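You operate a simulated robot arm through the tools that you are given. There is no shell and no other tool. Be economical: measure what you need, move in short steps, check, and stop when the job is done.

You are at the controls of a simulated robot arm. One attempt, no reset.

TASK
Push the ORDERS strip all the way into the silver holder, then tighten the brass screw.
Fine: it lies on the feed plate; keep the holder clamped while you push; open the clamp after.

Only the result counts: the job must be done as asked and must still hold three seconds after the hand-in. Knocking over, shifting, dropping, spilling or breaking anything else fails it.

THE ROBOT
A 6-joint arm with a two-finger parallel gripper, fixed in place. Base frame: the origin is at the foot of the arm, x ahead of it, y to its left, z up; the work surface is at about z = 0. Lengths are in mm, angles in rad, forces in N, time in s.
With the tool pointing down near the work surface it reaches from about 140 to 580 mm from the base axis. Its first joint turns from -1.152 to 1.152 rad. Payload 2.1 kg.
Tool frame: the origin (TCP) lies between the finger pads and is the grasp point; the fingertips stand 30 mm ahead of it; z points along the fingers, y is the line along which they close. The gripper opens to 94 mm. The fingers are 28 mm wide and 10 mm thick; the gripper's body (50 by 96 mm) begins 55 mm behind the TCP.
Orientation is that of the tool frame in the base frame, as [roll, pitch, yaw] about the fixed x, y, z axes, in that order (R = Rz(yaw) Ry(pitch) Rx(roll)). With the fingers straight down and closing along the base's y, the tool's x points along the base's -x, its y along +y and its z along -z.

THE INTERFACE
- The arm moves only by the tool arm_command. Its argument "steps" is a list of rows, each a list of 7 numbers: the shift along the tool's x, y, z in mm, then the turn, a rotation vector about the tool's x, y, z in rad, then the gripper command, from -1 (fully open) to 1 (shut), values between in proportion. In form: [[tx, ty, tz, wx, wy, wz, fingers], ...]. A call has 1 to 10 rows; each row shifts and turns the commanded pose from where the row before left it, along the tool's axes as they then stand. Rows are played at 5 a second. More than 50 mm and 0.15 rad between two rows, or a gripper value outside its range, and nothing of the call is played. Where a pose cannot be reached the arm comes as near as it can. A force on the tool above 40 N (or 10 N above the force at the start of the call, whichever is more), or a blocked arm, ends the call early, and 0.2 s more pass. Each finger travels about 72 mm/s and halts on what it meets, pressing with about 30 N; the grip force reading is that of the motor and also rises with nothing between the fingers. The clock runs only during rows and for 0.2 s after the last one: add rows that do not move to give the fingers time. The reply holds the time, the measured pose of the TCP, the force on the tool along the base axes, the opening and the grip force, in the units named above and with some noise, with the torque about the TCP (base axes, N m) and any sound that the robot's microphone picked up.
- Cameras (640 x 400 px; columns grow to the right, rows downward): "scene" is fixed at [77.5, -398.2, 480]; the picture's right is [0.45, -0.89, 0.00], its down [-0.54, -0.27, -0.80] and it looks along [0.72, 0.36, -0.60] (base axes); focal length 278 px, centre (320, 200). "wrist" rides on the gripper at [76, 14, -103] in the tool frame; the picture's right is [-0.18, 0.98, 0.00], its down [-0.75, -0.14, -0.64] and it looks along [-0.63, -0.12, 0.77] (tool axes); focal length 243 px, centre (320, 200). There is no depth. A picture from a camera that has moved, and an enlarged one, comes with that camera's place and axes in the base frame and with its lens.
- get_image(camera): a new picture of that camera. It takes no simulated time.
- enlarge(camera, box): a new picture of the part [left, top, right, bottom] of that camera's present view, enlarged. It takes no simulated time.
- hand_in(): hands the job in; it is judged then, once.

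Go step by step. Nothing tells you positions but the pictures and the camera data: compare them with the known pose of the tool, close in by small moves and look again before you grip or let go. The budget is 120 turns and 64 pictures, counting those below and the enlarged ones. Unless the task says otherwise, let go and move clear before handing in, and close with one line.

The tools are called after "Call:" as a command line: name --pt "numbers of a row" for each row, then --argument value for the rest, lists and objects as JSON in quotes. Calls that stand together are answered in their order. arm_command: Moves the arm, as the interface text tells. Its arguments: {"type":"object","properties":{"steps":{"type":"array"}},"required":["steps"]} The other tools are called the same way: get_image (camera) takes a picture; enlarge (camera, box) takes an enlarged picture of a part of a camera's view; hand_in () hands the job in.

At the start:

```text
clock: 0.0
tool_pos: [334.1, -28.0, 324.2]
tool_rot: [3.138, 0.004, -3.141]
ft_force: [-0.6, -0.3, -0.3]
moment: [0.0, 0.0, 0.02]
gripper_width: 93.9
finger_force: 0.1
```

scene: 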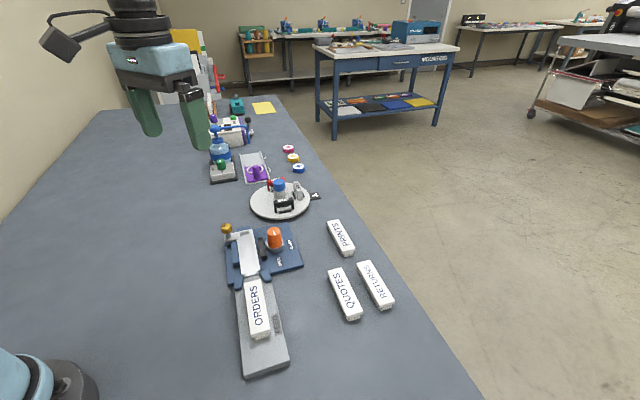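
wrist: 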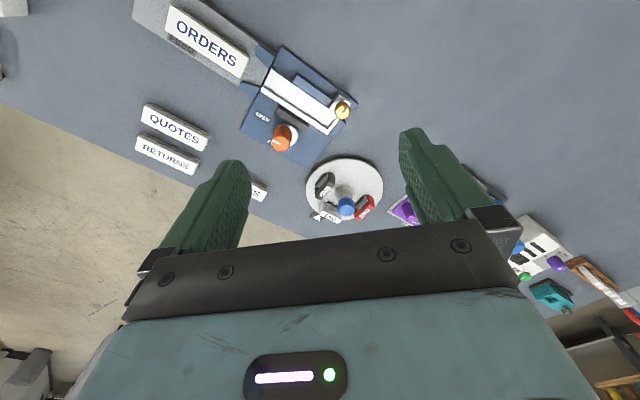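

I see the ORDERS strip lying on the feed plate in front of a silver holder on a blue fixture with an orange knob and a brass screw. I will enlarge both views to measure.

Call:
enlarge --camera "scene" --box '[200, 205, 360, 385]'

Call:
enlarge --camera "wrist" --box '[130, 0, 390, 200]'

```text
2.22 times, centred on (280, 295) of scene
camera zoom: at [77.5, -398.2, 480.0], right [0.45, -0.89, 0.0], down [-0.54, -0.27, -0.8], along [0.72, 0.36, -0.6], focal length 617 px, centre (409, -11)
```

zoom: 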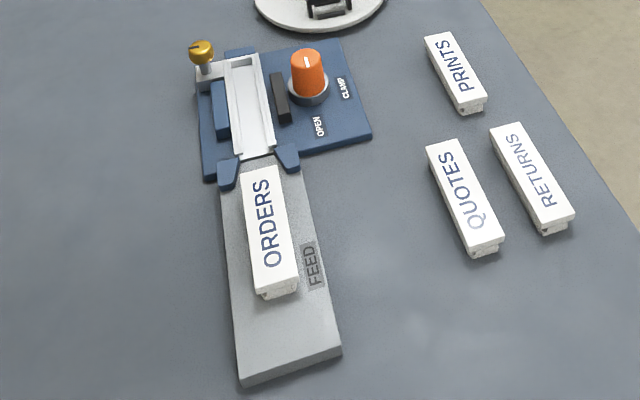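

```text
2.00 times, centred on (260, 100) of wrist
camera zoom: at [256.5, -13.2, 427.0], right [0.18, 0.98, 0.0], down [0.75, -0.14, 0.64], along [0.63, -0.12, -0.77], focal length 485 px, centre (440, 400)
```

zoom: 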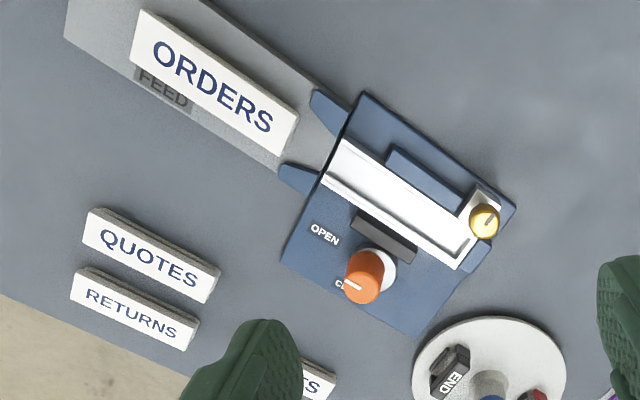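

The strip looks about 104 mm long and aimed at roughly 45° into the holder. I move over it and turn so the camera looks along the feed direction.

Call:
arm_command --pt "16 -34 20 0 0 0 -1" --pt "16 -34 20 0 0 0 -1" --pt "16 -34 20 0 0 0 -1" --pt "16 -34 20 0 0 0 -1" --pt "0 0 0 0 0 -0.14 -1" --pt "0 0 0 0 0 -0.14 -1" --pt "0 0 0 0 0 -0.14 -1" --pt "0 0 0 0 0 -0.14 -1" --pt "0 0 0 0 0 -0.14 -1" --pt "0 0 0 0 0 -0.085 -1"

Call:
get_image --camera "wrist"

```text
clock: 2.2
tool_pos: [270.7, -164.1, 244.4]
tool_rot: [-3.142, 0.0, -2.354]
ft_force: [-0.3, -0.2, 0.3]
moment: [-0.02, -0.02, 0.01]
gripper_width: 94.1
finger_force: 0.0
```

```text
59 pictures are left
camera wrist: at [205.2, -207.2, 347.1], right [-0.57, 0.82, 0.0], down [0.63, 0.43, 0.64], along [0.53, 0.36, -0.77], focal length 243 px, centre (320, 200)
```

wrist: 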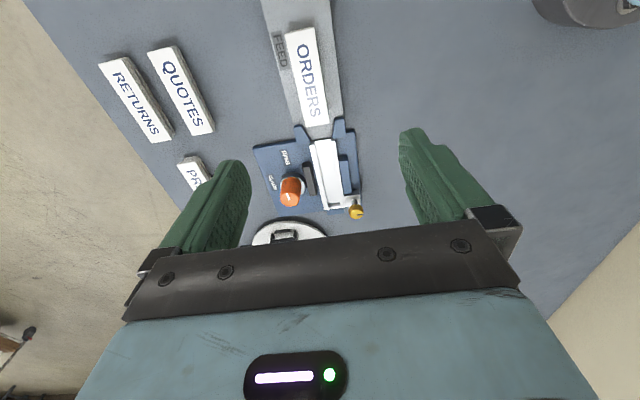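

The camera now looks along the feed direction. I enlarge to measure the strip, knob and screw.

Call:
enlarge --camera "wrist" --box '[240, 0, 400, 120]'

Call:
enlarge --camera "wrist" --box '[240, 110, 380, 230]'

Call:
enlarge --camera "scene" --box '[215, 210, 315, 300]'

```text
3.33 times, centred on (320, 60) of wrist
camera zoom: at [205.2, -207.2, 347.1], right [-0.57, 0.82, 0.0], down [0.63, 0.43, 0.64], along [0.53, 0.36, -0.77], focal length 809 px, centre (320, 667)
```

zoom: 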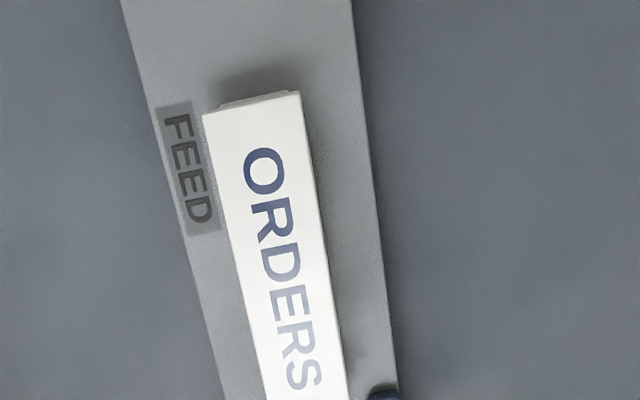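

```text
3.33 times, centred on (310, 170) of wrist
camera zoom: at [205.2, -207.2, 347.1], right [-0.57, 0.82, 0.0], down [0.63, 0.43, 0.64], along [0.53, 0.36, -0.77], focal length 809 px, centre (353, 300)
```

zoom: 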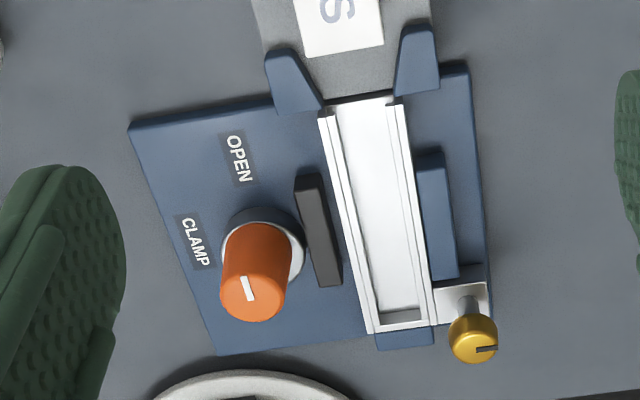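

```text
4.44 times, centred on (265, 255) of scene
camera zoom: at [77.5, -398.2, 480.0], right [0.45, -0.89, 0.0], down [-0.54, -0.27, -0.8], along [0.72, 0.36, -0.6], focal length 1234 px, centre (564, -44)
```

zoom: 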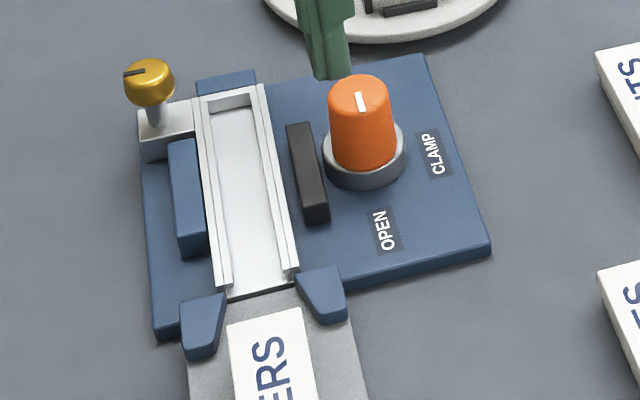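

The knob pointer currently points at OPEN, and the black jaw stands off the holder, so I must first turn it to CLAMP (counter-clockwise from above). I place the knob top near (427, -111, 63) and go above it.

Call:
arm_command --pt "-37 -18.3 0 0 0 0 -1" --pt "-37 -18.3 0 0 0 0 -1" --pt "-37 -18.3 0 0 0 0 -1" --pt "-36.7 -18.3 0 0 0 0 -1" --pt "0 0 10 0 0 0.143 -1" --pt "0 0 10 0 0 0.143 -1" --pt "0 0 10 0 0 0.143 -1" --pt "0 0 10 0 0 0.143 -1" --pt "0 0 10 0 0 0.143 -1" --pt "0 0 10 0 0 0.143 -1"

Call:
arm_command --pt "0 0 7 0 0 0.143 -1" --pt "0 0 7 0 0 0.143 -1" --pt "0 0 7 0 0 0.143 -1" --pt "0 0 7 0 0 0.143 -1" --pt "0 0 7 0 0 0.143 -1"

Call:
get_image --camera "wrist"

Call:
enlarge --camera "scene" --box '[200, 170, 330, 280]'

```text
clock: 4.4
tool_pos: [426.7, -111.0, 184.8]
tool_rot: [3.139, 0.004, 3.065]
ft_force: [-1.0, 0.1, -0.5]
moment: [0.04, 0.01, 0.0]
gripper_width: 94.0
finger_force: 0.0
```

```text
clock: 5.6
tool_pos: [426.9, -110.5, 148.4]
tool_rot: [3.141, 0.0, 2.352]
ft_force: [-0.6, 0.0, -0.1]
moment: [-0.01, 0.01, -0.02]
gripper_width: 94.2
finger_force: 0.1
```

```text
55 pictures are left
camera wrist: at [381.4, -46.0, 251.0], right [0.83, 0.56, 0.0], down [0.43, -0.64, 0.64], along [0.36, -0.53, -0.77], focal length 243 px, centre (320, 200)
```

wrist: 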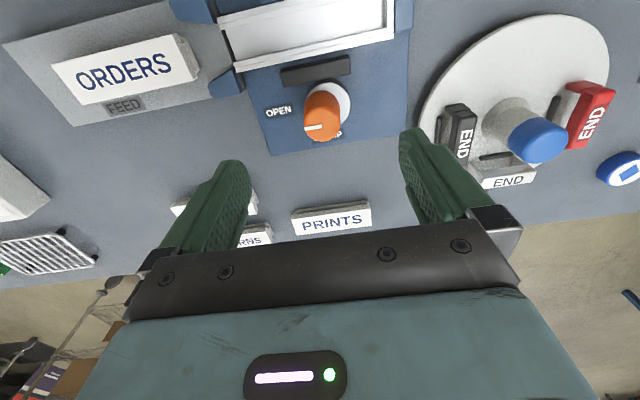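

```text
3.64 times, centred on (265, 225) of scene
camera zoom: at [77.5, -398.2, 480.0], right [0.45, -0.89, 0.0], down [-0.54, -0.27, -0.8], along [0.72, 0.36, -0.6], focal length 1009 px, centre (520, 109)
```

zoom: 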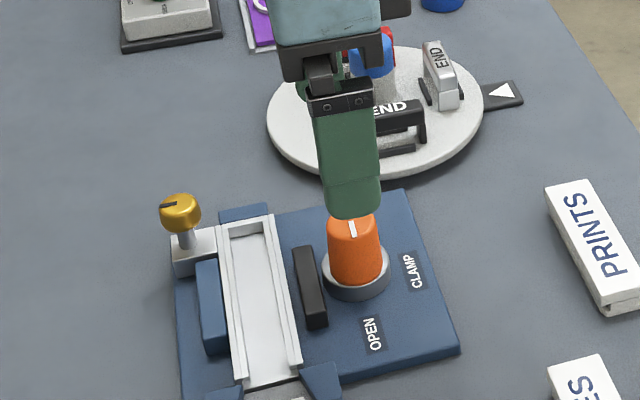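

The knob is directly below, between the fingers. I enlarge once more to refine its centre and the pointer direction.

Call:
enlarge --camera "wrist" --box '[240, 30, 400, 160]'

```text
3.08 times, centred on (320, 95) of wrist
camera zoom: at [381.4, -46.0, 251.0], right [0.83, 0.56, 0.0], down [0.43, -0.64, 0.64], along [0.36, -0.53, -0.77], focal length 746 px, centre (320, 523)
```

zoom: 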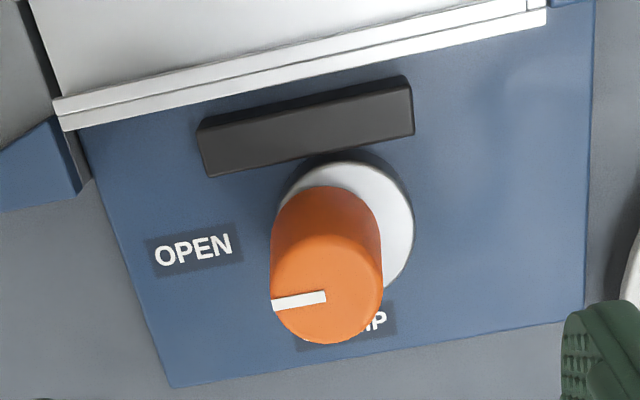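

The knob is centred under the tool, about 30 mm wide. I descend until the tips overlap its top by about 18 mm and close on it.

Call:
arm_command --pt "0 0 25 0 0 0 -1" --pt "0 0 25 0 0 0 -1" --pt "0 0 13 0 0 0 -1" --pt "0 0 10 0 0 0 -1" --pt "0 0 0 0 0 0 0" --pt "0 0 0 0 0 0 0.3" --pt "0 0 0 0 0 0 0.6" --pt "0 0 0 0 0 0 0.6"

Call:
enlarge --camera "scene" --box '[200, 170, 330, 280]'

```text
clock: 7.4
tool_pos: [427.6, -109.5, 75.5]
tool_rot: [3.138, 0.0, 2.356]
ft_force: [9.2, 7.1, -7.1]
moment: [0.13, -0.37, -0.01]
gripper_width: 30.6
finger_force: 45.2
```

```text
3.64 times, centred on (265, 225) of scene
camera zoom: at [77.5, -398.2, 480.0], right [0.45, -0.89, 0.0], down [-0.54, -0.27, -0.8], along [0.72, 0.36, -0.6], focal length 1009 px, centre (520, 109)
```

zoom: 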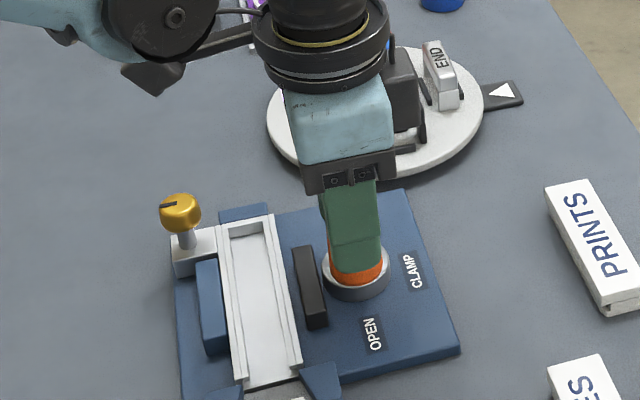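

The knob is gripped with a small side force, so I ease over 1 mm and start turning counter-clockwise toward CLAMP.

Call:
arm_command --pt "0 1 0 0 0 0 0.6" --pt "0 0 0 0 0 -0.12 0.6" --pt "0 0 0 0 0 -0.12 0.6" --pt "0 0 0 0 0 -0.12 0.6"

```text
clock: 8.4
tool_pos: [428.7, -110.1, 77.7]
tool_rot: [3.141, 0.0, 2.718]
ft_force: [-1.6, 2.8, -23.1]
moment: [-0.27, -0.71, 0.01]
gripper_width: 30.6
finger_force: 45.0
```

The turn is moving but the tool rose 2 mm with a vertical load, so I check how the knob sits.

Call:
enlarge --camera "scene" --box '[200, 170, 330, 280]'

Call:
get_image --camera "wrist"

```text
3.64 times, centred on (265, 225) of scene
camera zoom: at [77.6, -398.2, 480.0], right [0.45, -0.89, 0.0], down [-0.54, -0.27, -0.8], along [0.71, 0.36, -0.6], focal length 1009 px, centre (520, 109)
```

zoom: 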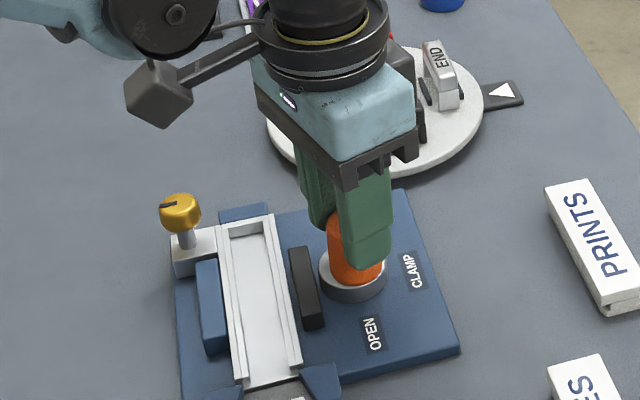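

```text
50 pictures are left
camera wrist: at [363.0, -65.6, 179.2], right [0.57, 0.82, 0.0], down [0.63, -0.44, 0.64], along [0.53, -0.37, -0.77], focal length 243 px, centre (320, 200)
```

wrist: 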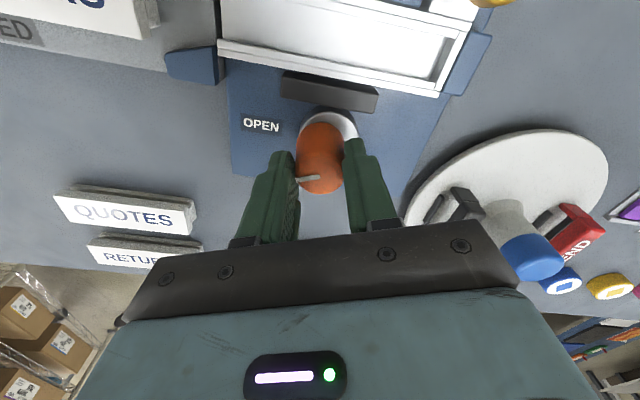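

The knob turns with the fingers and the jaw is advancing. I continue turning.

Call:
arm_command --pt "0 0 0 0 0 -0.12 0.6" --pt "0 0 0 0 0 -0.12 0.6"

```text
clock: 9.0
tool_pos: [429.1, -111.1, 77.0]
tool_rot: [3.14, -0.003, 2.958]
ft_force: [-13.6, 0.7, 4.1]
moment: [-0.09, -0.01, -0.01]
gripper_width: 30.7
finger_force: 44.8
```

Call:
arm_command --pt "0.8 0 0 0 0 -0.12 0.6" --pt "0 0 0 0 0 -0.12 0.6" --pt "0 0 0 0 0 -0.12 0.6"

Call:
enlarge --camera "wrist" --box '[210, 30, 430, 210]'

```text
clock: 9.8
tool_pos: [427.7, -110.7, 76.7]
tool_rot: [-3.14, 0.006, -2.967]
ft_force: [8.9, -7.8, 23.1]
moment: [-0.27, 0.3, 0.0]
gripper_width: 30.5
finger_force: 45.4
```

```text
2.22 times, centred on (320, 120) of wrist
camera zoom: at [348.2, -109.7, 178.7], right [0.01, 1.0, 0.0], down [0.76, -0.01, 0.65], along [0.65, -0.01, -0.76], focal length 539 px, centre (320, 378)
```

zoom: 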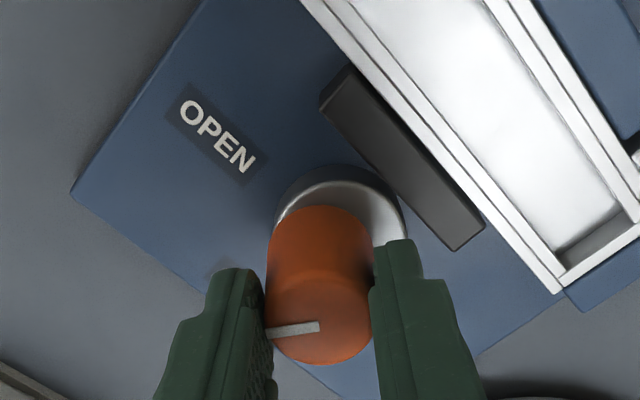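

The jaw is closing on the holder after about 55° of turn. I continue in smaller steps.

Call:
arm_command --pt "0 0 0 0 0 -0.12 0.6" --pt "0 0 0 0 0 -0.12 0.6"

Call:
enlarge --camera "wrist" --box '[210, 30, 430, 210]'

```text
clock: 10.4
tool_pos: [428.3, -111.3, 76.2]
tool_rot: [-3.138, 0.001, -2.724]
ft_force: [4.5, -16.5, 30.2]
moment: [-0.12, -1.08, -0.01]
gripper_width: 30.3
finger_force: 44.9
```

```text
2.22 times, centred on (320, 120) of wrist
camera zoom: at [350.7, -128.2, 178.9], right [-0.23, 0.97, 0.0], down [0.74, 0.18, 0.64], along [0.63, 0.14, -0.77], focal length 539 px, centre (320, 378)
```

zoom: 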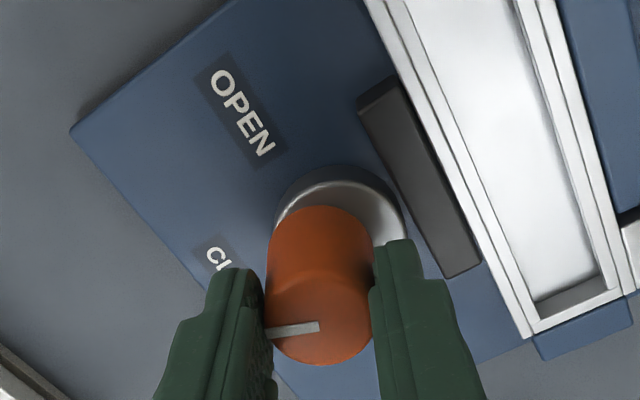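

Jaw is nearly touching; pointer nears CLAMP. I turn on in small steps, easing up slightly for the vertical load.

Call:
arm_command --pt "0 0 -0.6 0 0 -0.08 0.6" --pt "0 0 0 0 0 -0.08 0.6" --pt "0 0 0 0 0 -0.08 0.6"

Call:
enlarge --camera "wrist" --box '[210, 30, 430, 210]'

```text
clock: 11.2
tool_pos: [426.7, -111.4, 76.4]
tool_rot: [-3.136, 0.0, -2.489]
ft_force: [11.9, -26.1, -27.7]
moment: [-0.41, -0.59, -0.06]
gripper_width: 30.4
finger_force: 44.7
```

```text
2.22 times, centred on (320, 120) of wrist
camera zoom: at [356.9, -145.3, 178.9], right [-0.45, 0.89, -0.01], down [0.68, 0.35, 0.64], along [0.58, 0.29, -0.77], focal length 539 px, centre (320, 378)
```

zoom: 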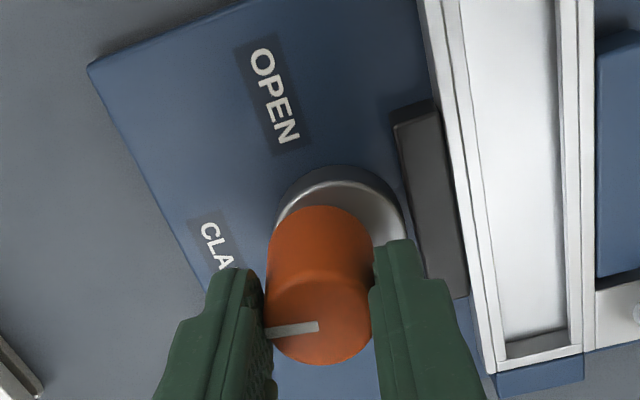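

Call:
arm_command --pt "0 -1 0 0 0 -0.07 0.6" --pt "0 0 0 0 0 -0.07 0.6"

Call:
enlarge --camera "wrist" --box '[210, 30, 430, 210]'

```text
clock: 11.8
tool_pos: [428.2, -111.8, 77.3]
tool_rot: [-3.136, 0.002, -2.348]
ft_force: [12.6, -20.0, -22.1]
moment: [-0.88, -0.02, -0.38]
gripper_width: 30.4
finger_force: 44.9
```

```text
2.22 times, centred on (320, 120) of wrist
camera zoom: at [362.7, -154.9, 179.3], right [-0.57, 0.82, -0.01], down [0.63, 0.44, 0.64], along [0.53, 0.36, -0.77], focal length 539 px, centre (320, 378)
```

zoom: 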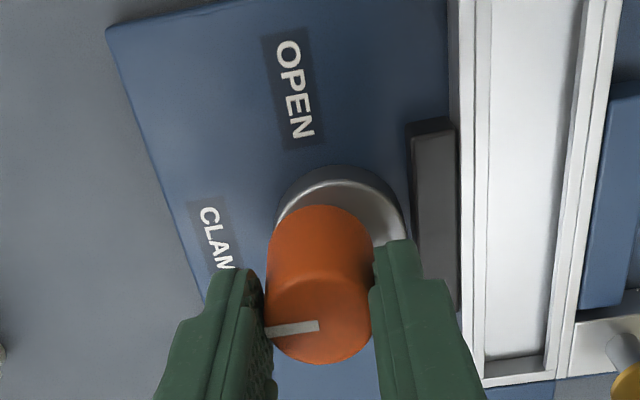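

A torque stop has appeared with the pointer at CLAMP and the jaw against the holder. I release, lift straight up, and look.

Call:
arm_command --pt "0 0 0 0 0 0 0.1" --pt "0 0 0 0 0 0 0.0" --pt "0 0 -20 0 0 0 0.0" --pt "0 0 -30 0 0 0 -0.3" --pt "0 0 -30 0 0 0 -1" --pt "30 0 -10 0 0 0 -1" --pt "30 0 -10 0 0 0 -1"

Call:
get_image --camera "wrist"

Call:
enlarge --camera "scene" --box '[215, 210, 315, 300]'

```text
clock: 13.4
tool_pos: [389.4, -152.9, 179.8]
tool_rot: [3.141, 0.0, -2.347]
ft_force: [-0.8, 0.4, -0.3]
moment: [0.0, -0.02, 0.01]
gripper_width: 94.2
finger_force: 0.0
```

```text
45 pictures are left
camera wrist: at [323.2, -196.7, 282.2], right [-0.57, 0.82, 0.0], down [0.63, 0.44, 0.64], along [0.53, 0.37, -0.77], focal length 243 px, centre (320, 200)
```

wrist: 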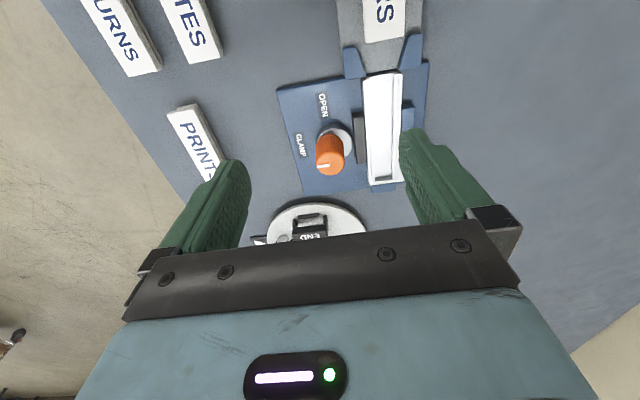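

```text
4.44 times, centred on (265, 255) of scene
camera zoom: at [77.5, -398.2, 480.0], right [0.45, -0.89, 0.0], down [-0.54, -0.27, -0.8], along [0.72, 0.36, -0.6], focal length 1234 px, centre (564, -44)
```

zoom: 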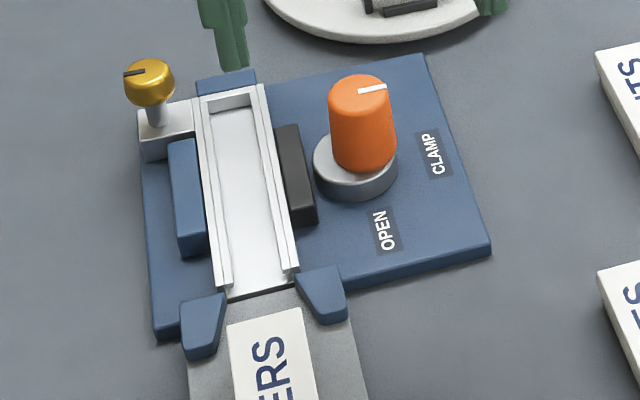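

The clamp now holds the holder. I estimate strip top at z≈40, holder rails at z≈29, strip rear at about (239, -210). I move behind it with the fingers shut.

Call:
arm_command --pt "36.3 13.2 0 0 0 0.009 1" --pt "36.3 13.2 0 0 0 0 1" --pt "36.3 13.2 0 0 0 0 1" --pt "36.3 13.2 0 0 0 0 1" --pt "36.3 13.2 0 0 0 0 1" --pt "0 0 30 0 0 0 1" --pt "0 0 30 0 0 0 1" --pt "0 0 20 0 0 0 1" --pt "0 0 0 0 0 0 1"

Call:
get_image --camera "wrist"

Call:
enlarge --camera "scene" --box '[200, 240, 330, 390]'

```text
clock: 15.4
tool_pos: [209.4, -236.1, 98.7]
tool_rot: [3.14, 0.001, -2.357]
ft_force: [0.1, 0.2, -0.4]
moment: [-0.01, 0.0, -0.03]
gripper_width: 0.0
finger_force: 30.3
```

```text
43 pictures are left
camera wrist: at [144.1, -279.0, 200.3], right [-0.56, 0.83, 0.0], down [0.63, 0.43, 0.64], along [0.53, 0.36, -0.77], focal length 243 px, centre (320, 200)
```

wrist: 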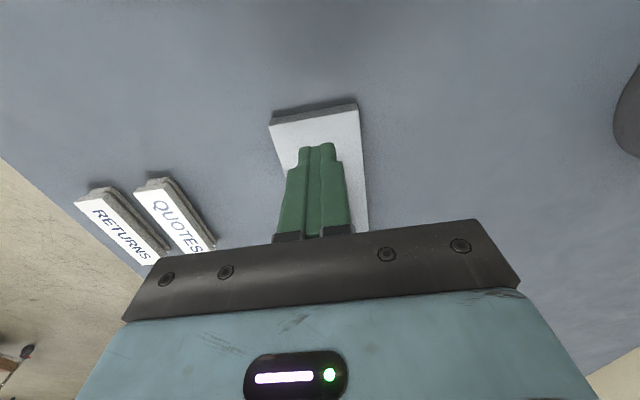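

```text
2.67 times, centred on (265, 315) of scene
camera zoom: at [77.5, -398.2, 480.0], right [0.45, -0.89, 0.0], down [-0.54, -0.27, -0.8], along [0.72, 0.36, -0.6], focal length 740 px, centre (467, -107)
```

zoom: 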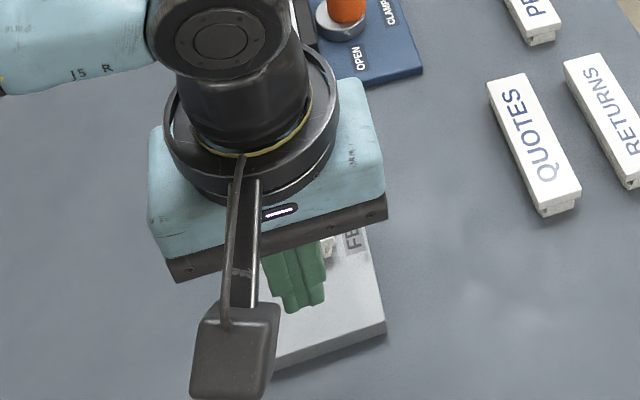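

The fingers are behind the strip and over the plate. I shift 2.5 mm to the axis, lower the tips to about z 33, and approach.

Call:
arm_command --pt "0 -2.5 15 0 0 0 1" --pt "0 0 12 0 0 0 1" --pt "0 0 8 0 0 0 1" --pt "-8 0 0 0 0 0 1" --pt "-8 0 0 0 0 0 1" --pt "-5 0 0 0 0 0 1" --pt "0 0 0 0 0 0 1"

Call:
enlarge --camera "wrist" --box '[220, 80, 420, 240]'

Call:
enlarge --camera "scene" --box '[220, 260, 320, 380]'

```text
clock: 17.0
tool_pos: [227.7, -222.1, 61.6]
tool_rot: [-3.141, 0.003, -2.355]
ft_force: [-0.1, -0.2, 0.2]
moment: [0.01, 0.02, 0.0]
gripper_width: 0.0
finger_force: 30.4
```

```text
2.50 times, centred on (320, 160) of wrist
camera zoom: at [162.2, -265.0, 164.2], right [-0.56, 0.83, 0.0], down [0.63, 0.43, 0.64], along [0.53, 0.36, -0.77], focal length 606 px, centre (320, 300)
```

zoom: 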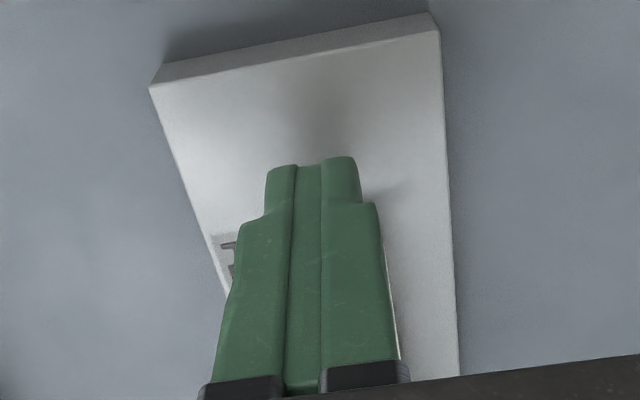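

```text
3.33 times, centred on (270, 320) of scene
camera zoom: at [77.5, -398.2, 480.0], right [0.45, -0.89, 0.0], down [-0.54, -0.27, -0.8], along [0.72, 0.36, -0.6], focal length 925 px, centre (487, -200)
```

zoom: 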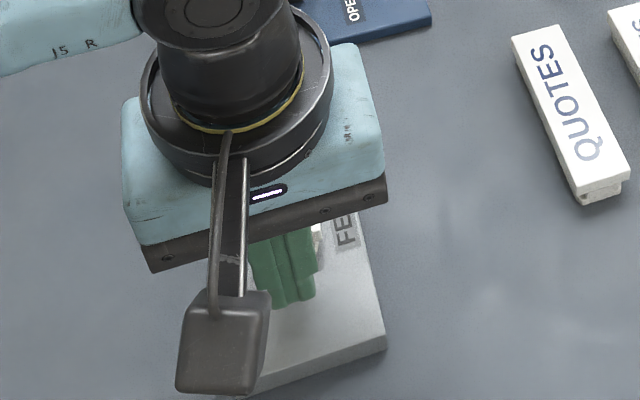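

The tips are just short of the strip's rear end and the line is good. I start pushing gently.

Call:
arm_command --pt "-4 0 0 0 0 0 1" --pt "-4 0 0 0 0 0 1" --pt "-4 0 0 0 0 0 1" --pt "-4 0 0 0 0 0 1" --pt "-4 0 0 0 0 0 1" --pt "-4 0 0 0 0 0 1"

Call:
enlarge --camera "scene" --box '[200, 210, 330, 340]'

Call:
enlarge --camera "wrist" --box '[220, 80, 420, 240]'

```text
clock: 18.4
tool_pos: [244.7, -204.4, 60.9]
tool_rot: [3.14, 0.003, -2.356]
ft_force: [-0.1, 0.0, -0.2]
moment: [-0.02, 0.0, 0.04]
gripper_width: 0.2
finger_force: 30.3
```

```text
3.08 times, centred on (265, 275) of scene
camera zoom: at [77.5, -398.2, 480.0], right [0.45, -0.89, 0.0], down [-0.54, -0.27, -0.8], along [0.72, 0.36, -0.6], focal length 854 px, centre (489, -31)
```

zoom: 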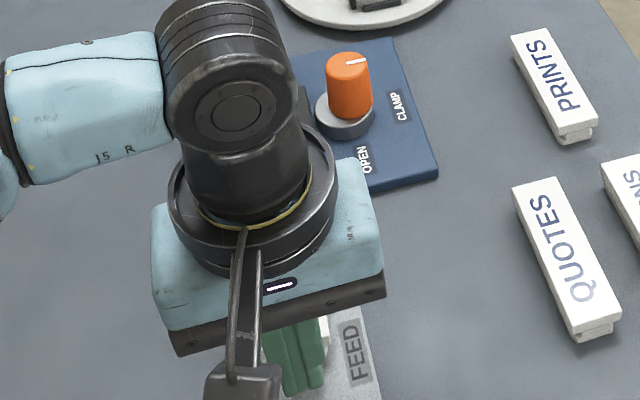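

```text
2.50 times, centred on (320, 160) of wrist
camera zoom: at [178.3, -248.7, 163.7], right [-0.56, 0.83, 0.0], down [0.63, 0.43, 0.64], along [0.53, 0.36, -0.77], focal length 606 px, centre (320, 300)
```

zoom: 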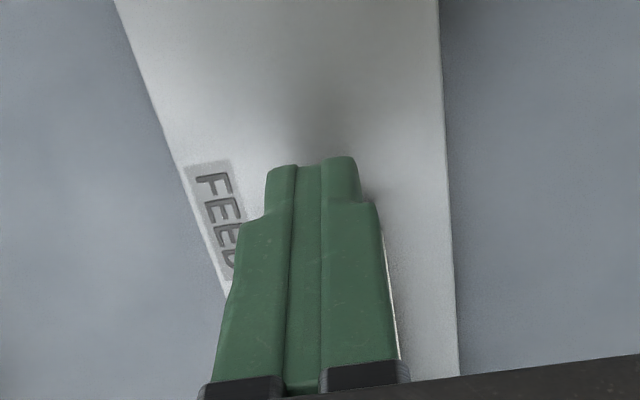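

The strip slides along with the fingers at almost no force. I continue toward the holder mouth.

Call:
arm_command --pt "-4 0 0 0 0 0 1" --pt "-4 0 0 0 0 0 1" --pt "-4 0 0 0 0 0 1" --pt "-4 0 0 0 0 0 1" --pt "-4 0 0 0 0 0 1" --pt "-4 0 0 0 0 0 1"

Call:
enlarge --camera "scene" --box '[200, 190, 330, 320]'

```text
clock: 19.8
tool_pos: [261.5, -187.9, 62.1]
tool_rot: [-3.14, 0.002, -2.357]
ft_force: [1.0, -0.6, 0.7]
moment: [0.03, 0.01, 0.01]
gripper_width: 0.0
finger_force: 29.7
```

```text
3.08 times, centred on (265, 255) of scene
camera zoom: at [77.5, -398.2, 480.0], right [0.45, -0.89, 0.0], down [-0.54, -0.27, -0.8], along [0.72, 0.36, -0.6], focal length 854 px, centre (489, 31)
```

zoom: 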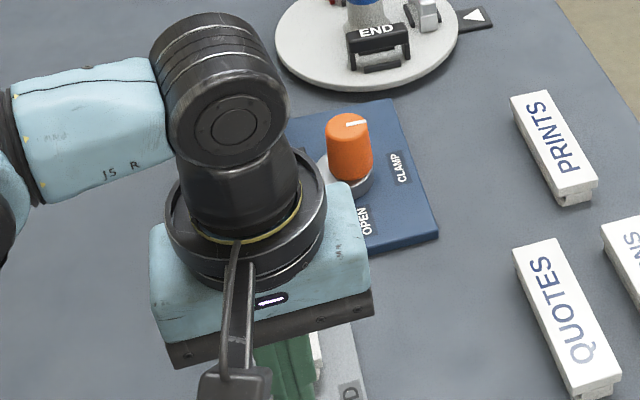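

Call:
arm_command --pt "-4 0 0 0 0 0 1" --pt "-4 0 0 0 0 0 1" --pt "-4 0 0 0 0 0 1" --pt "-4 0 0 0 0 0 1" --pt "-4 0 0 0 0 0 1" --pt "-4 0 0 0 0 0 1" --pt "-4 0 0 0 0 0 1" --pt "-4 0 0 0 0 0 1"

Call:
get_image --camera "wrist"

```text
clock: 21.6
tool_pos: [283.4, -166.0, 62.2]
tool_rot: [3.141, 0.002, -2.357]
ft_force: [-0.2, -0.1, -0.2]
moment: [0.02, 0.04, 0.0]
gripper_width: 0.0
finger_force: 30.2
```

```text
36 pictures are left
camera wrist: at [218.4, -209.1, 164.5], right [-0.56, 0.83, 0.0], down [0.63, 0.43, 0.64], along [0.53, 0.36, -0.77], focal length 243 px, centre (320, 200)
```

wrist: 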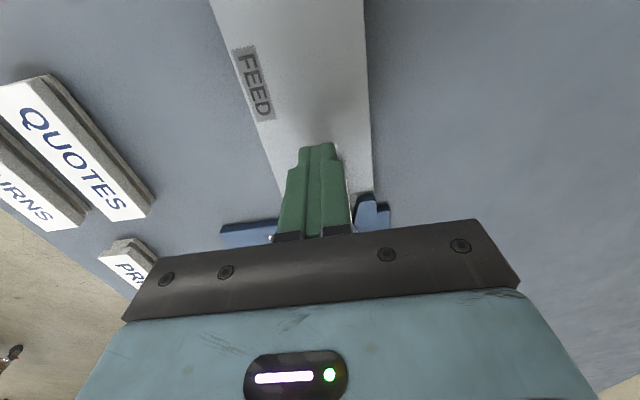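

Call:
arm_command --pt "-4 0 0 0 0 0 1" --pt "-4 0 0 0 0 0 1" --pt "-4 0 0 0 0 0 1" --pt "-4 0 0 0 0 0 1" --pt "-4 0 0 0 0 0 1" --pt "-4 0 0 0 0 0 1" --pt "-4 0 0 0 0 0 1" --pt "-4 0 0 0 0 0 1" --pt "-4 0 0 0 0 0 1"

Call:
enlarge --camera "wrist" --box '[220, 80, 420, 240]'

Call:
enlarge --camera "scene" --box '[200, 170, 330, 300]'

```text
clock: 23.6
tool_pos: [309.8, -141.1, 61.8]
tool_rot: [-3.14, 0.002, -2.357]
ft_force: [-0.5, -0.6, -0.1]
moment: [0.05, -0.01, -0.03]
gripper_width: 0.0
finger_force: 29.9
```

```text
2.50 times, centred on (320, 160) of wrist
camera zoom: at [243.7, -183.7, 164.0], right [-0.56, 0.83, 0.0], down [0.63, 0.43, 0.64], along [0.53, 0.36, -0.77], focal length 606 px, centre (320, 300)
```

zoom: 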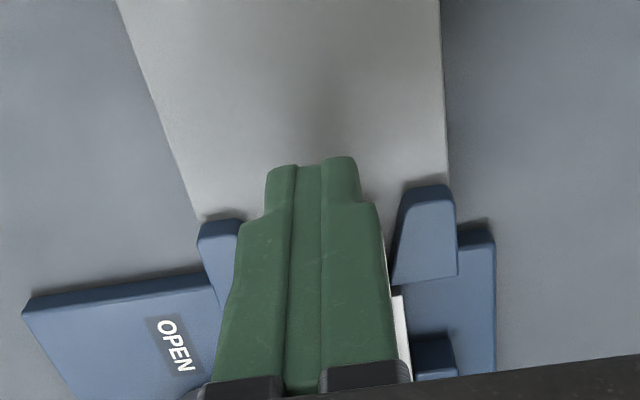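

```text
3.08 times, centred on (265, 235) of scene
camera zoom: at [77.5, -398.2, 480.0], right [0.45, -0.89, 0.0], down [-0.54, -0.27, -0.8], along [0.72, 0.36, -0.6], focal length 854 px, centre (489, 92)
```

zoom: 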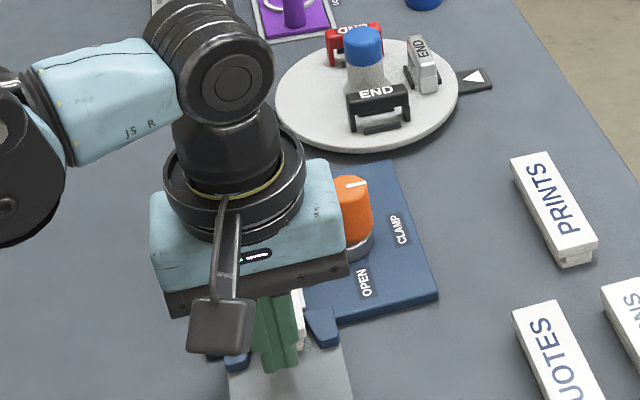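

Call:
arm_command --pt "-4 0 0 0 0 0 1" --pt "-4 0 0 0 0 0 1" --pt "-4 0 0 0 0 0 1" --pt "-4 0 0 0 0 0 1" --pt "-4 0 0 0 0 0 1" --pt "0 0 0 0 0 0 1"

Call:
enlarge --camera "wrist" --box '[220, 80, 420, 240]'

```text
clock: 25.0
tool_pos: [324.6, -124.9, 63.5]
tool_rot: [-3.141, 0.001, -2.354]
ft_force: [0.4, 0.1, -0.6]
moment: [0.0, 0.0, -0.01]
gripper_width: 0.0
finger_force: 30.5
```

```text
2.50 times, centred on (320, 160) of wrist
camera zoom: at [258.5, -169.0, 164.5], right [-0.56, 0.83, 0.0], down [0.63, 0.43, 0.64], along [0.53, 0.36, -0.77], focal length 606 px, centre (320, 300)
```

zoom: 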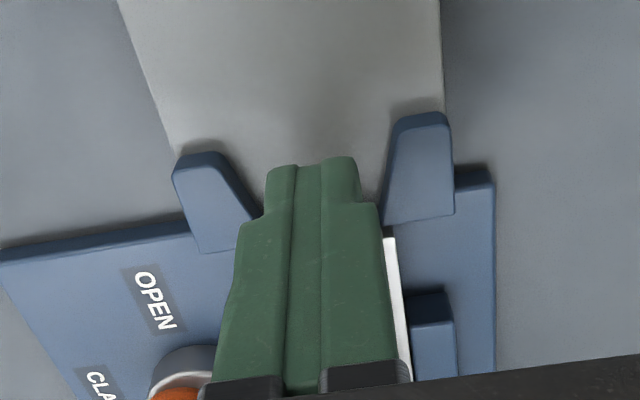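

The fingers reach the holder mouth with no resistance yet. I keep going in small steps until the strip meets the end.

Call:
arm_command --pt "-2.5 0 0 0 0 0 1" --pt "-2.5 0 0 0 0 0 1" --pt "-2.5 0 0 0 0 0 1" --pt "-2.5 0 0 0 0 0 1" --pt "0 0 0 0 0 0 1"

Call:
enlarge --camera "wrist" --box '[220, 80, 420, 240]'

```text
clock: 26.2
tool_pos: [331.7, -117.8, 62.4]
tool_rot: [-3.141, 0.002, -2.359]
ft_force: [0.5, 0.7, -0.5]
moment: [0.03, -0.02, -0.02]
gripper_width: 0.0
finger_force: 30.1
```

```text
2.50 times, centred on (320, 160) of wrist
camera zoom: at [265.3, -162.4, 164.4], right [-0.56, 0.83, 0.0], down [0.63, 0.43, 0.64], along [0.53, 0.36, -0.77], focal length 606 px, centre (320, 300)
```

zoom: 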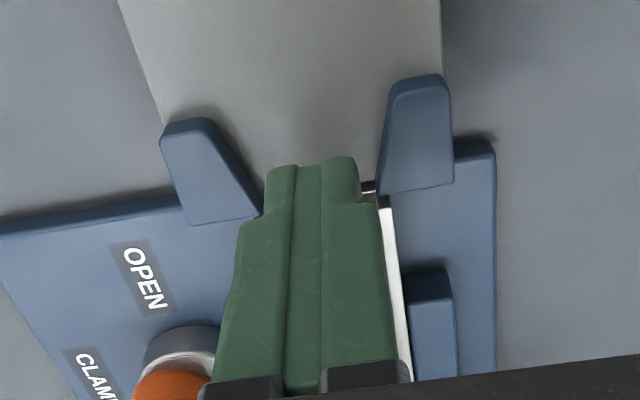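

Call:
arm_command --pt "-2 0 0 0 0 0 1" --pt "-2 0 0 0 0 0 1" --pt "-1.5 0 0 0 0 0 1" --pt "0 0 0 0 0 0 1"

```text
clock: 27.2
tool_pos: [335.6, -114.8, 61.9]
tool_rot: [-3.142, 0.002, -2.355]
ft_force: [-0.6, 0.0, 0.3]
moment: [-0.03, 0.0, 0.03]
gripper_width: 0.0
finger_force: 30.4
```

Call:
arm_command --pt "-1.5 0 0 0 0 0 1" --pt "-1.5 0 0 0 0 0 1" --pt "-1.5 0 0 0 0 0 1" --pt "0 0 0 0 0 0 1"

Call:
enlarge --camera "scene" --box '[200, 190, 300, 290]'

```text
clock: 28.2
tool_pos: [337.8, -111.5, 61.1]
tool_rot: [3.141, 0.002, -2.357]
ft_force: [-0.1, 0.1, -0.4]
moment: [0.02, 0.03, 0.0]
gripper_width: 0.1
finger_force: 30.5
```

```text
4.00 times, centred on (250, 240) of scene
camera zoom: at [77.5, -398.2, 480.0], right [0.45, -0.89, 0.0], down [-0.54, -0.27, -0.8], along [0.72, 0.36, -0.6], focal length 1110 px, centre (600, 40)
```

zoom: 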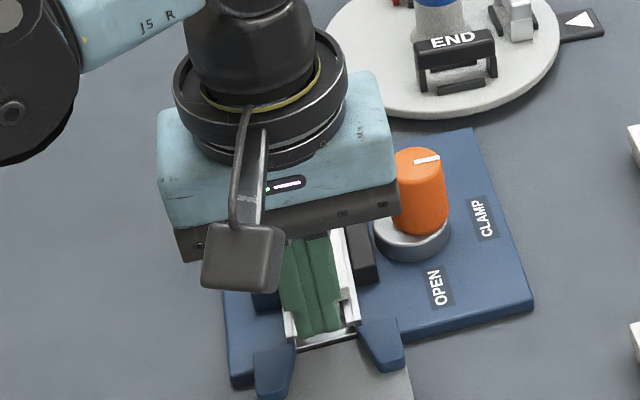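

The strip's rear end has passed the mouth but I feel no stop yet. I continue in small steps.

Call:
arm_command --pt "-1.5 0 0 0 0 0 1" --pt "-1.5 0 0 0 0 0 1" --pt "-1.5 0 0 0 0 0 1" --pt "-1.5 0 0 0 0 0 1" --pt "0 0 0 0 0 0 1"

```text
clock: 29.4
tool_pos: [341.9, -107.4, 62.7]
tool_rot: [3.141, 0.002, -2.358]
ft_force: [-0.2, 0.4, 0.1]
moment: [-0.02, -0.02, 0.05]
gripper_width: 0.0
finger_force: 29.8
```

That is past where I expected the stop, so I lift straight up and back away to look.

Call:
arm_command --pt "3 0 0 0 0 0 1" --pt "0 0 -30 0 0 0 1" --pt "0 0 -40 0 0 0 1" --pt "40 0 -20 0 0 0 -1" --pt "40 0 -10 0 0 0 -1" --pt "40 0 0 0 0 0 -1" --pt "0 0 0 0 0 0 -1"

Call:
enlarge --camera "scene" --box '[210, 205, 310, 295]'

Call:
enlarge --camera "wrist" --box '[240, 80, 400, 220]'

```text
clock: 31.0
tool_pos: [257.0, -196.1, 162.0]
tool_rot: [-3.141, 0.001, -2.358]
ft_force: [0.2, -0.3, -1.2]
moment: [0.04, 0.0, -0.03]
gripper_width: 94.1
finger_force: 0.1
```

```text
4.44 times, centred on (260, 250) of scene
camera zoom: at [77.5, -398.2, 480.0], right [0.45, -0.89, 0.0], down [-0.54, -0.27, -0.8], along [0.72, 0.36, -0.6], focal length 1234 px, centre (587, -22)
```

zoom: 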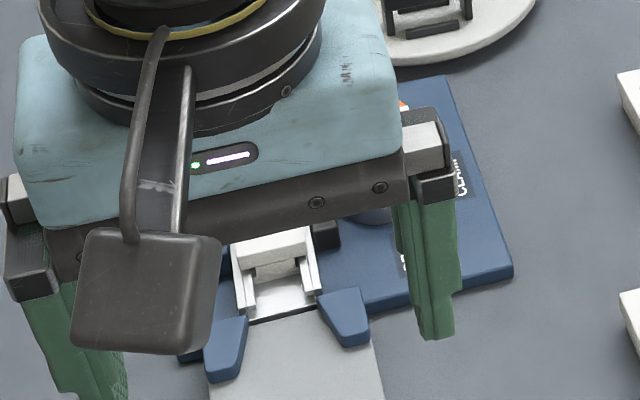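

```text
2.86 times, centred on (320, 150) of wrist
camera zoom: at [191.4, -239.1, 264.1], right [-0.56, 0.83, 0.0], down [0.63, 0.43, 0.64], along [0.53, 0.36, -0.77], focal length 693 px, centre (320, 343)
```

zoom: 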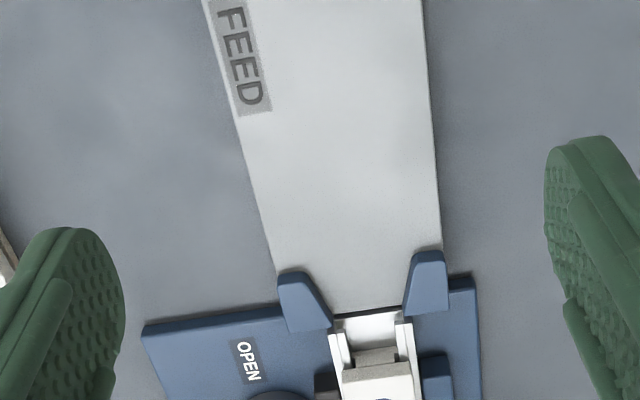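

The strip is about 20 mm inside the mouth; I need a view of the far end. I go to the earlier lookout pose.

Call:
arm_command --pt "0 0 -40 0 0 0 -1" --pt "0 0 -42 0 0 0 -1" --pt "-35 10 0 0 0 0 -1" --pt "-35 0 0 0 0 0 -1"

Call:
enlarge --camera "scene" --box '[215, 210, 305, 300]'

Call:
enlarge --camera "wrist" --box '[250, 60, 390, 180]'

```text
clock: 32.0
tool_pos: [297.4, -138.9, 243.1]
tool_rot: [-3.142, 0.001, -2.358]
ft_force: [0.8, 0.7, 0.6]
moment: [-0.04, -0.01, 0.0]
gripper_width: 94.0
finger_force: 0.0
```

```text
4.44 times, centred on (260, 255) of scene
camera zoom: at [77.4, -398.2, 480.0], right [0.45, -0.89, 0.0], down [-0.54, -0.27, -0.8], along [0.72, 0.36, -0.6], focal length 1234 px, centre (587, -44)
```

zoom: 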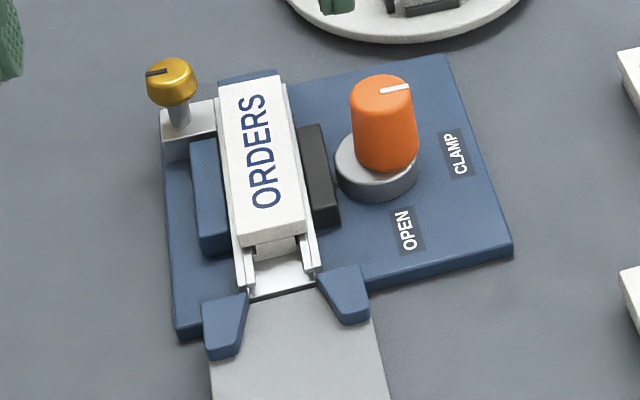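

```text
3.33 times, centred on (320, 120) of wrist
camera zoom: at [230.5, -181.8, 345.7], right [-0.56, 0.83, 0.0], down [0.63, 0.43, 0.64], along [0.53, 0.36, -0.77], focal length 809 px, centre (320, 467)
```

zoom: 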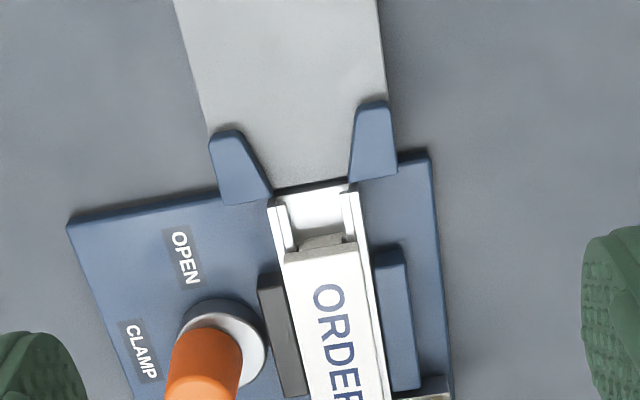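

Call:
enlarge --camera "wrist" --box '[290, 130, 390, 220]'

Call:
enlarge --camera "scene" --box '[232, 215, 292, 275]'

```text
4.44 times, centred on (340, 175) of wrist
camera zoom: at [230.5, -181.8, 345.7], right [-0.56, 0.83, 0.0], down [0.63, 0.43, 0.64], along [0.53, 0.36, -0.77], focal length 1078 px, centre (231, 311)
```

zoom: 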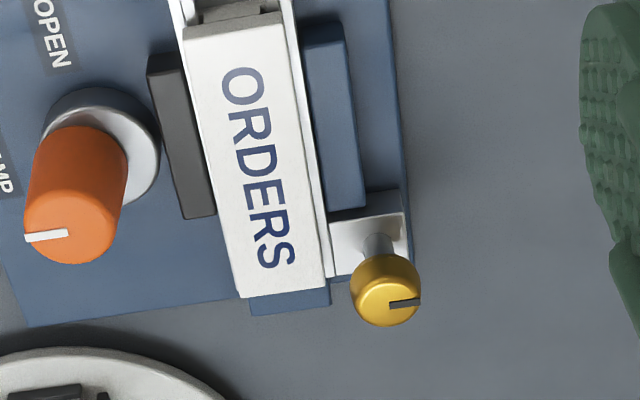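

```text
6.67 times, centred on (262, 245) of scene
camera zoom: at [77.4, -398.2, 480.0], right [0.45, -0.89, 0.0], down [-0.54, -0.27, -0.8], along [0.72, 0.36, -0.6], focal length 1850 px, centre (707, -100)
```

zoom: 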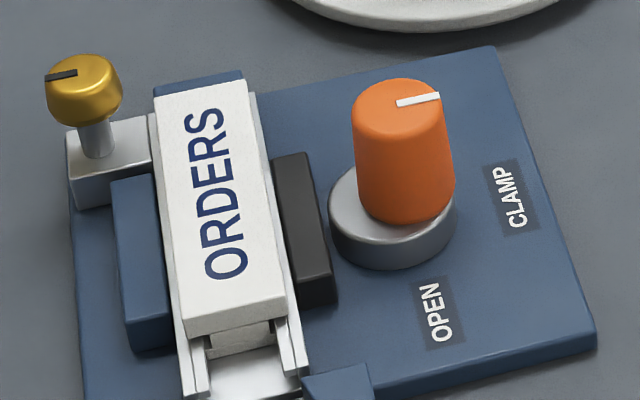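

The cap's far edge is close to the holder's far end (s≈281 vs 283) but I never felt a stop. I go back in and push on until there is firm contact.

Call:
arm_command --pt "-18 -4.5 20 0 0 0 1" --pt "-16 -4.5 20 0 0 0 1" --pt "0 0 30 0 0 0 1" --pt "0 0 30 0 0 0 1" --pt "0 0 30 0 0 0 1" --pt "0 0 20 0 0 0 1" --pt "0 0 18 0 0 0 1" --pt "0 0 8 0 0 0 1" --pt "0 0 5 0 0 0 1" --pt "0 0 0 0 0 0 1"

```text
clock: 34.2
tool_pos: [326.5, -119.9, 64.1]
tool_rot: [3.141, 0.002, -2.356]
ft_force: [0.1, 0.7, 0.0]
moment: [-0.02, 0.0, -0.02]
gripper_width: 0.0
finger_force: 30.1
```

Call:
arm_command --pt "-5 -1.5 1.5 0 0 0 1" --pt "-5 0 0 0 0 0 1" --pt "-4 0 0 0 0 0 1" --pt "-3 0 0 0 0 0 1" --pt "-2 0 0 0 0 0 1" --pt "-1 0 0 0 0 0 1" --pt "-1 0 0 0 0 0 1" --pt "-1 0 0 0 0 0 1" --pt "-1 0 0 0 0 0 1"

```text
clock: 36.2
tool_pos: [344.3, -107.8, 61.8]
tool_rot: [-3.141, -0.006, -2.36]
ft_force: [-15.1, -17.7, 8.6]
moment: [-0.42, 0.36, -0.01]
gripper_width: 0.0
finger_force: 29.6
```

There is now firm resistance of about 23 N at s≈167, so the strip meets the end. I press one more millimetre to confirm, then withdraw and look.

Call:
arm_command --pt "-0.7 0 0 0 0 0 1" --pt "0 0 0 0 0 0 1"

Call:
arm_command --pt "5 0 0 0 0 0 1" --pt "6 0 0 0 0 0 1" --pt "0 0 -30 0 0 0 1" --pt "0 0 -40 0 0 0 1" --pt "0 0 -40 0 0 0 1" --pt "10 0 -40 0 0 0 0" --pt "20 0 -30 0 0 0 -1" --pt "0 0 0 0 0 0 -1"

Call:
enlarge --camera "scene" --box '[232, 215, 292, 275]'

Call:
enlarge --camera "wrist" --box '[270, 80, 410, 220]'

```text
clock: 36.8
tool_pos: [343.5, -107.3, 62.1]
tool_rot: [3.14, -0.009, -2.357]
ft_force: [-26.5, -23.3, 14.6]
moment: [-0.47, 0.61, 0.07]
gripper_width: 0.1
finger_force: 29.6
```

```text
clock: 38.6
tool_pos: [317.3, -132.7, 243.2]
tool_rot: [3.141, 0.003, -2.356]
ft_force: [-0.4, -0.5, 0.3]
moment: [0.0, -0.01, -0.01]
gripper_width: 94.1
finger_force: 0.1
```

```text
6.67 times, centred on (262, 245) of scene
camera zoom: at [77.5, -398.2, 480.0], right [0.45, -0.89, 0.0], down [-0.54, -0.27, -0.8], along [0.72, 0.36, -0.6], focal length 1850 px, centre (707, -100)
```

zoom: 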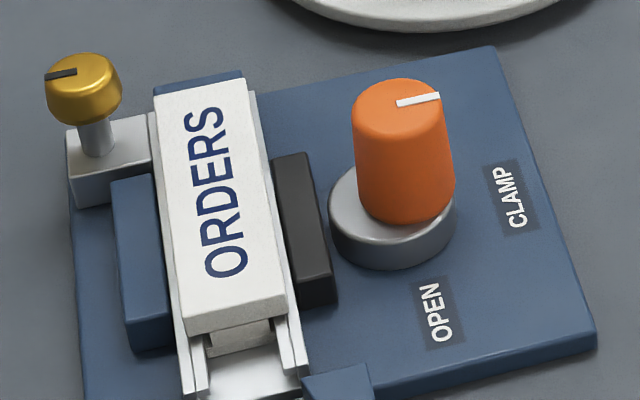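

```text
2.86 times, centred on (340, 150) of wrist
camera zoom: at [251.6, -176.5, 345.4], right [-0.56, 0.83, 0.0], down [0.63, 0.43, 0.64], along [0.53, 0.36, -0.77], focal length 693 px, centre (263, 343)
```

zoom: 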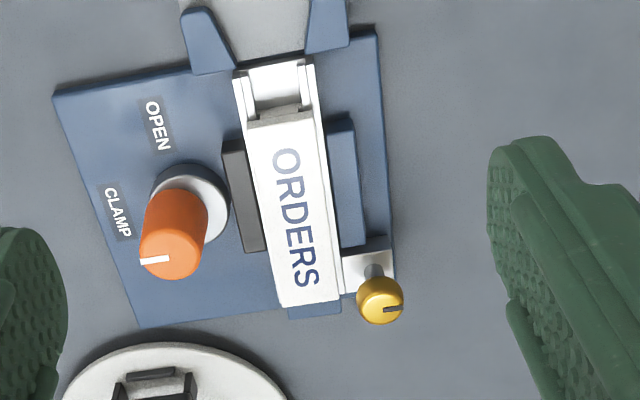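

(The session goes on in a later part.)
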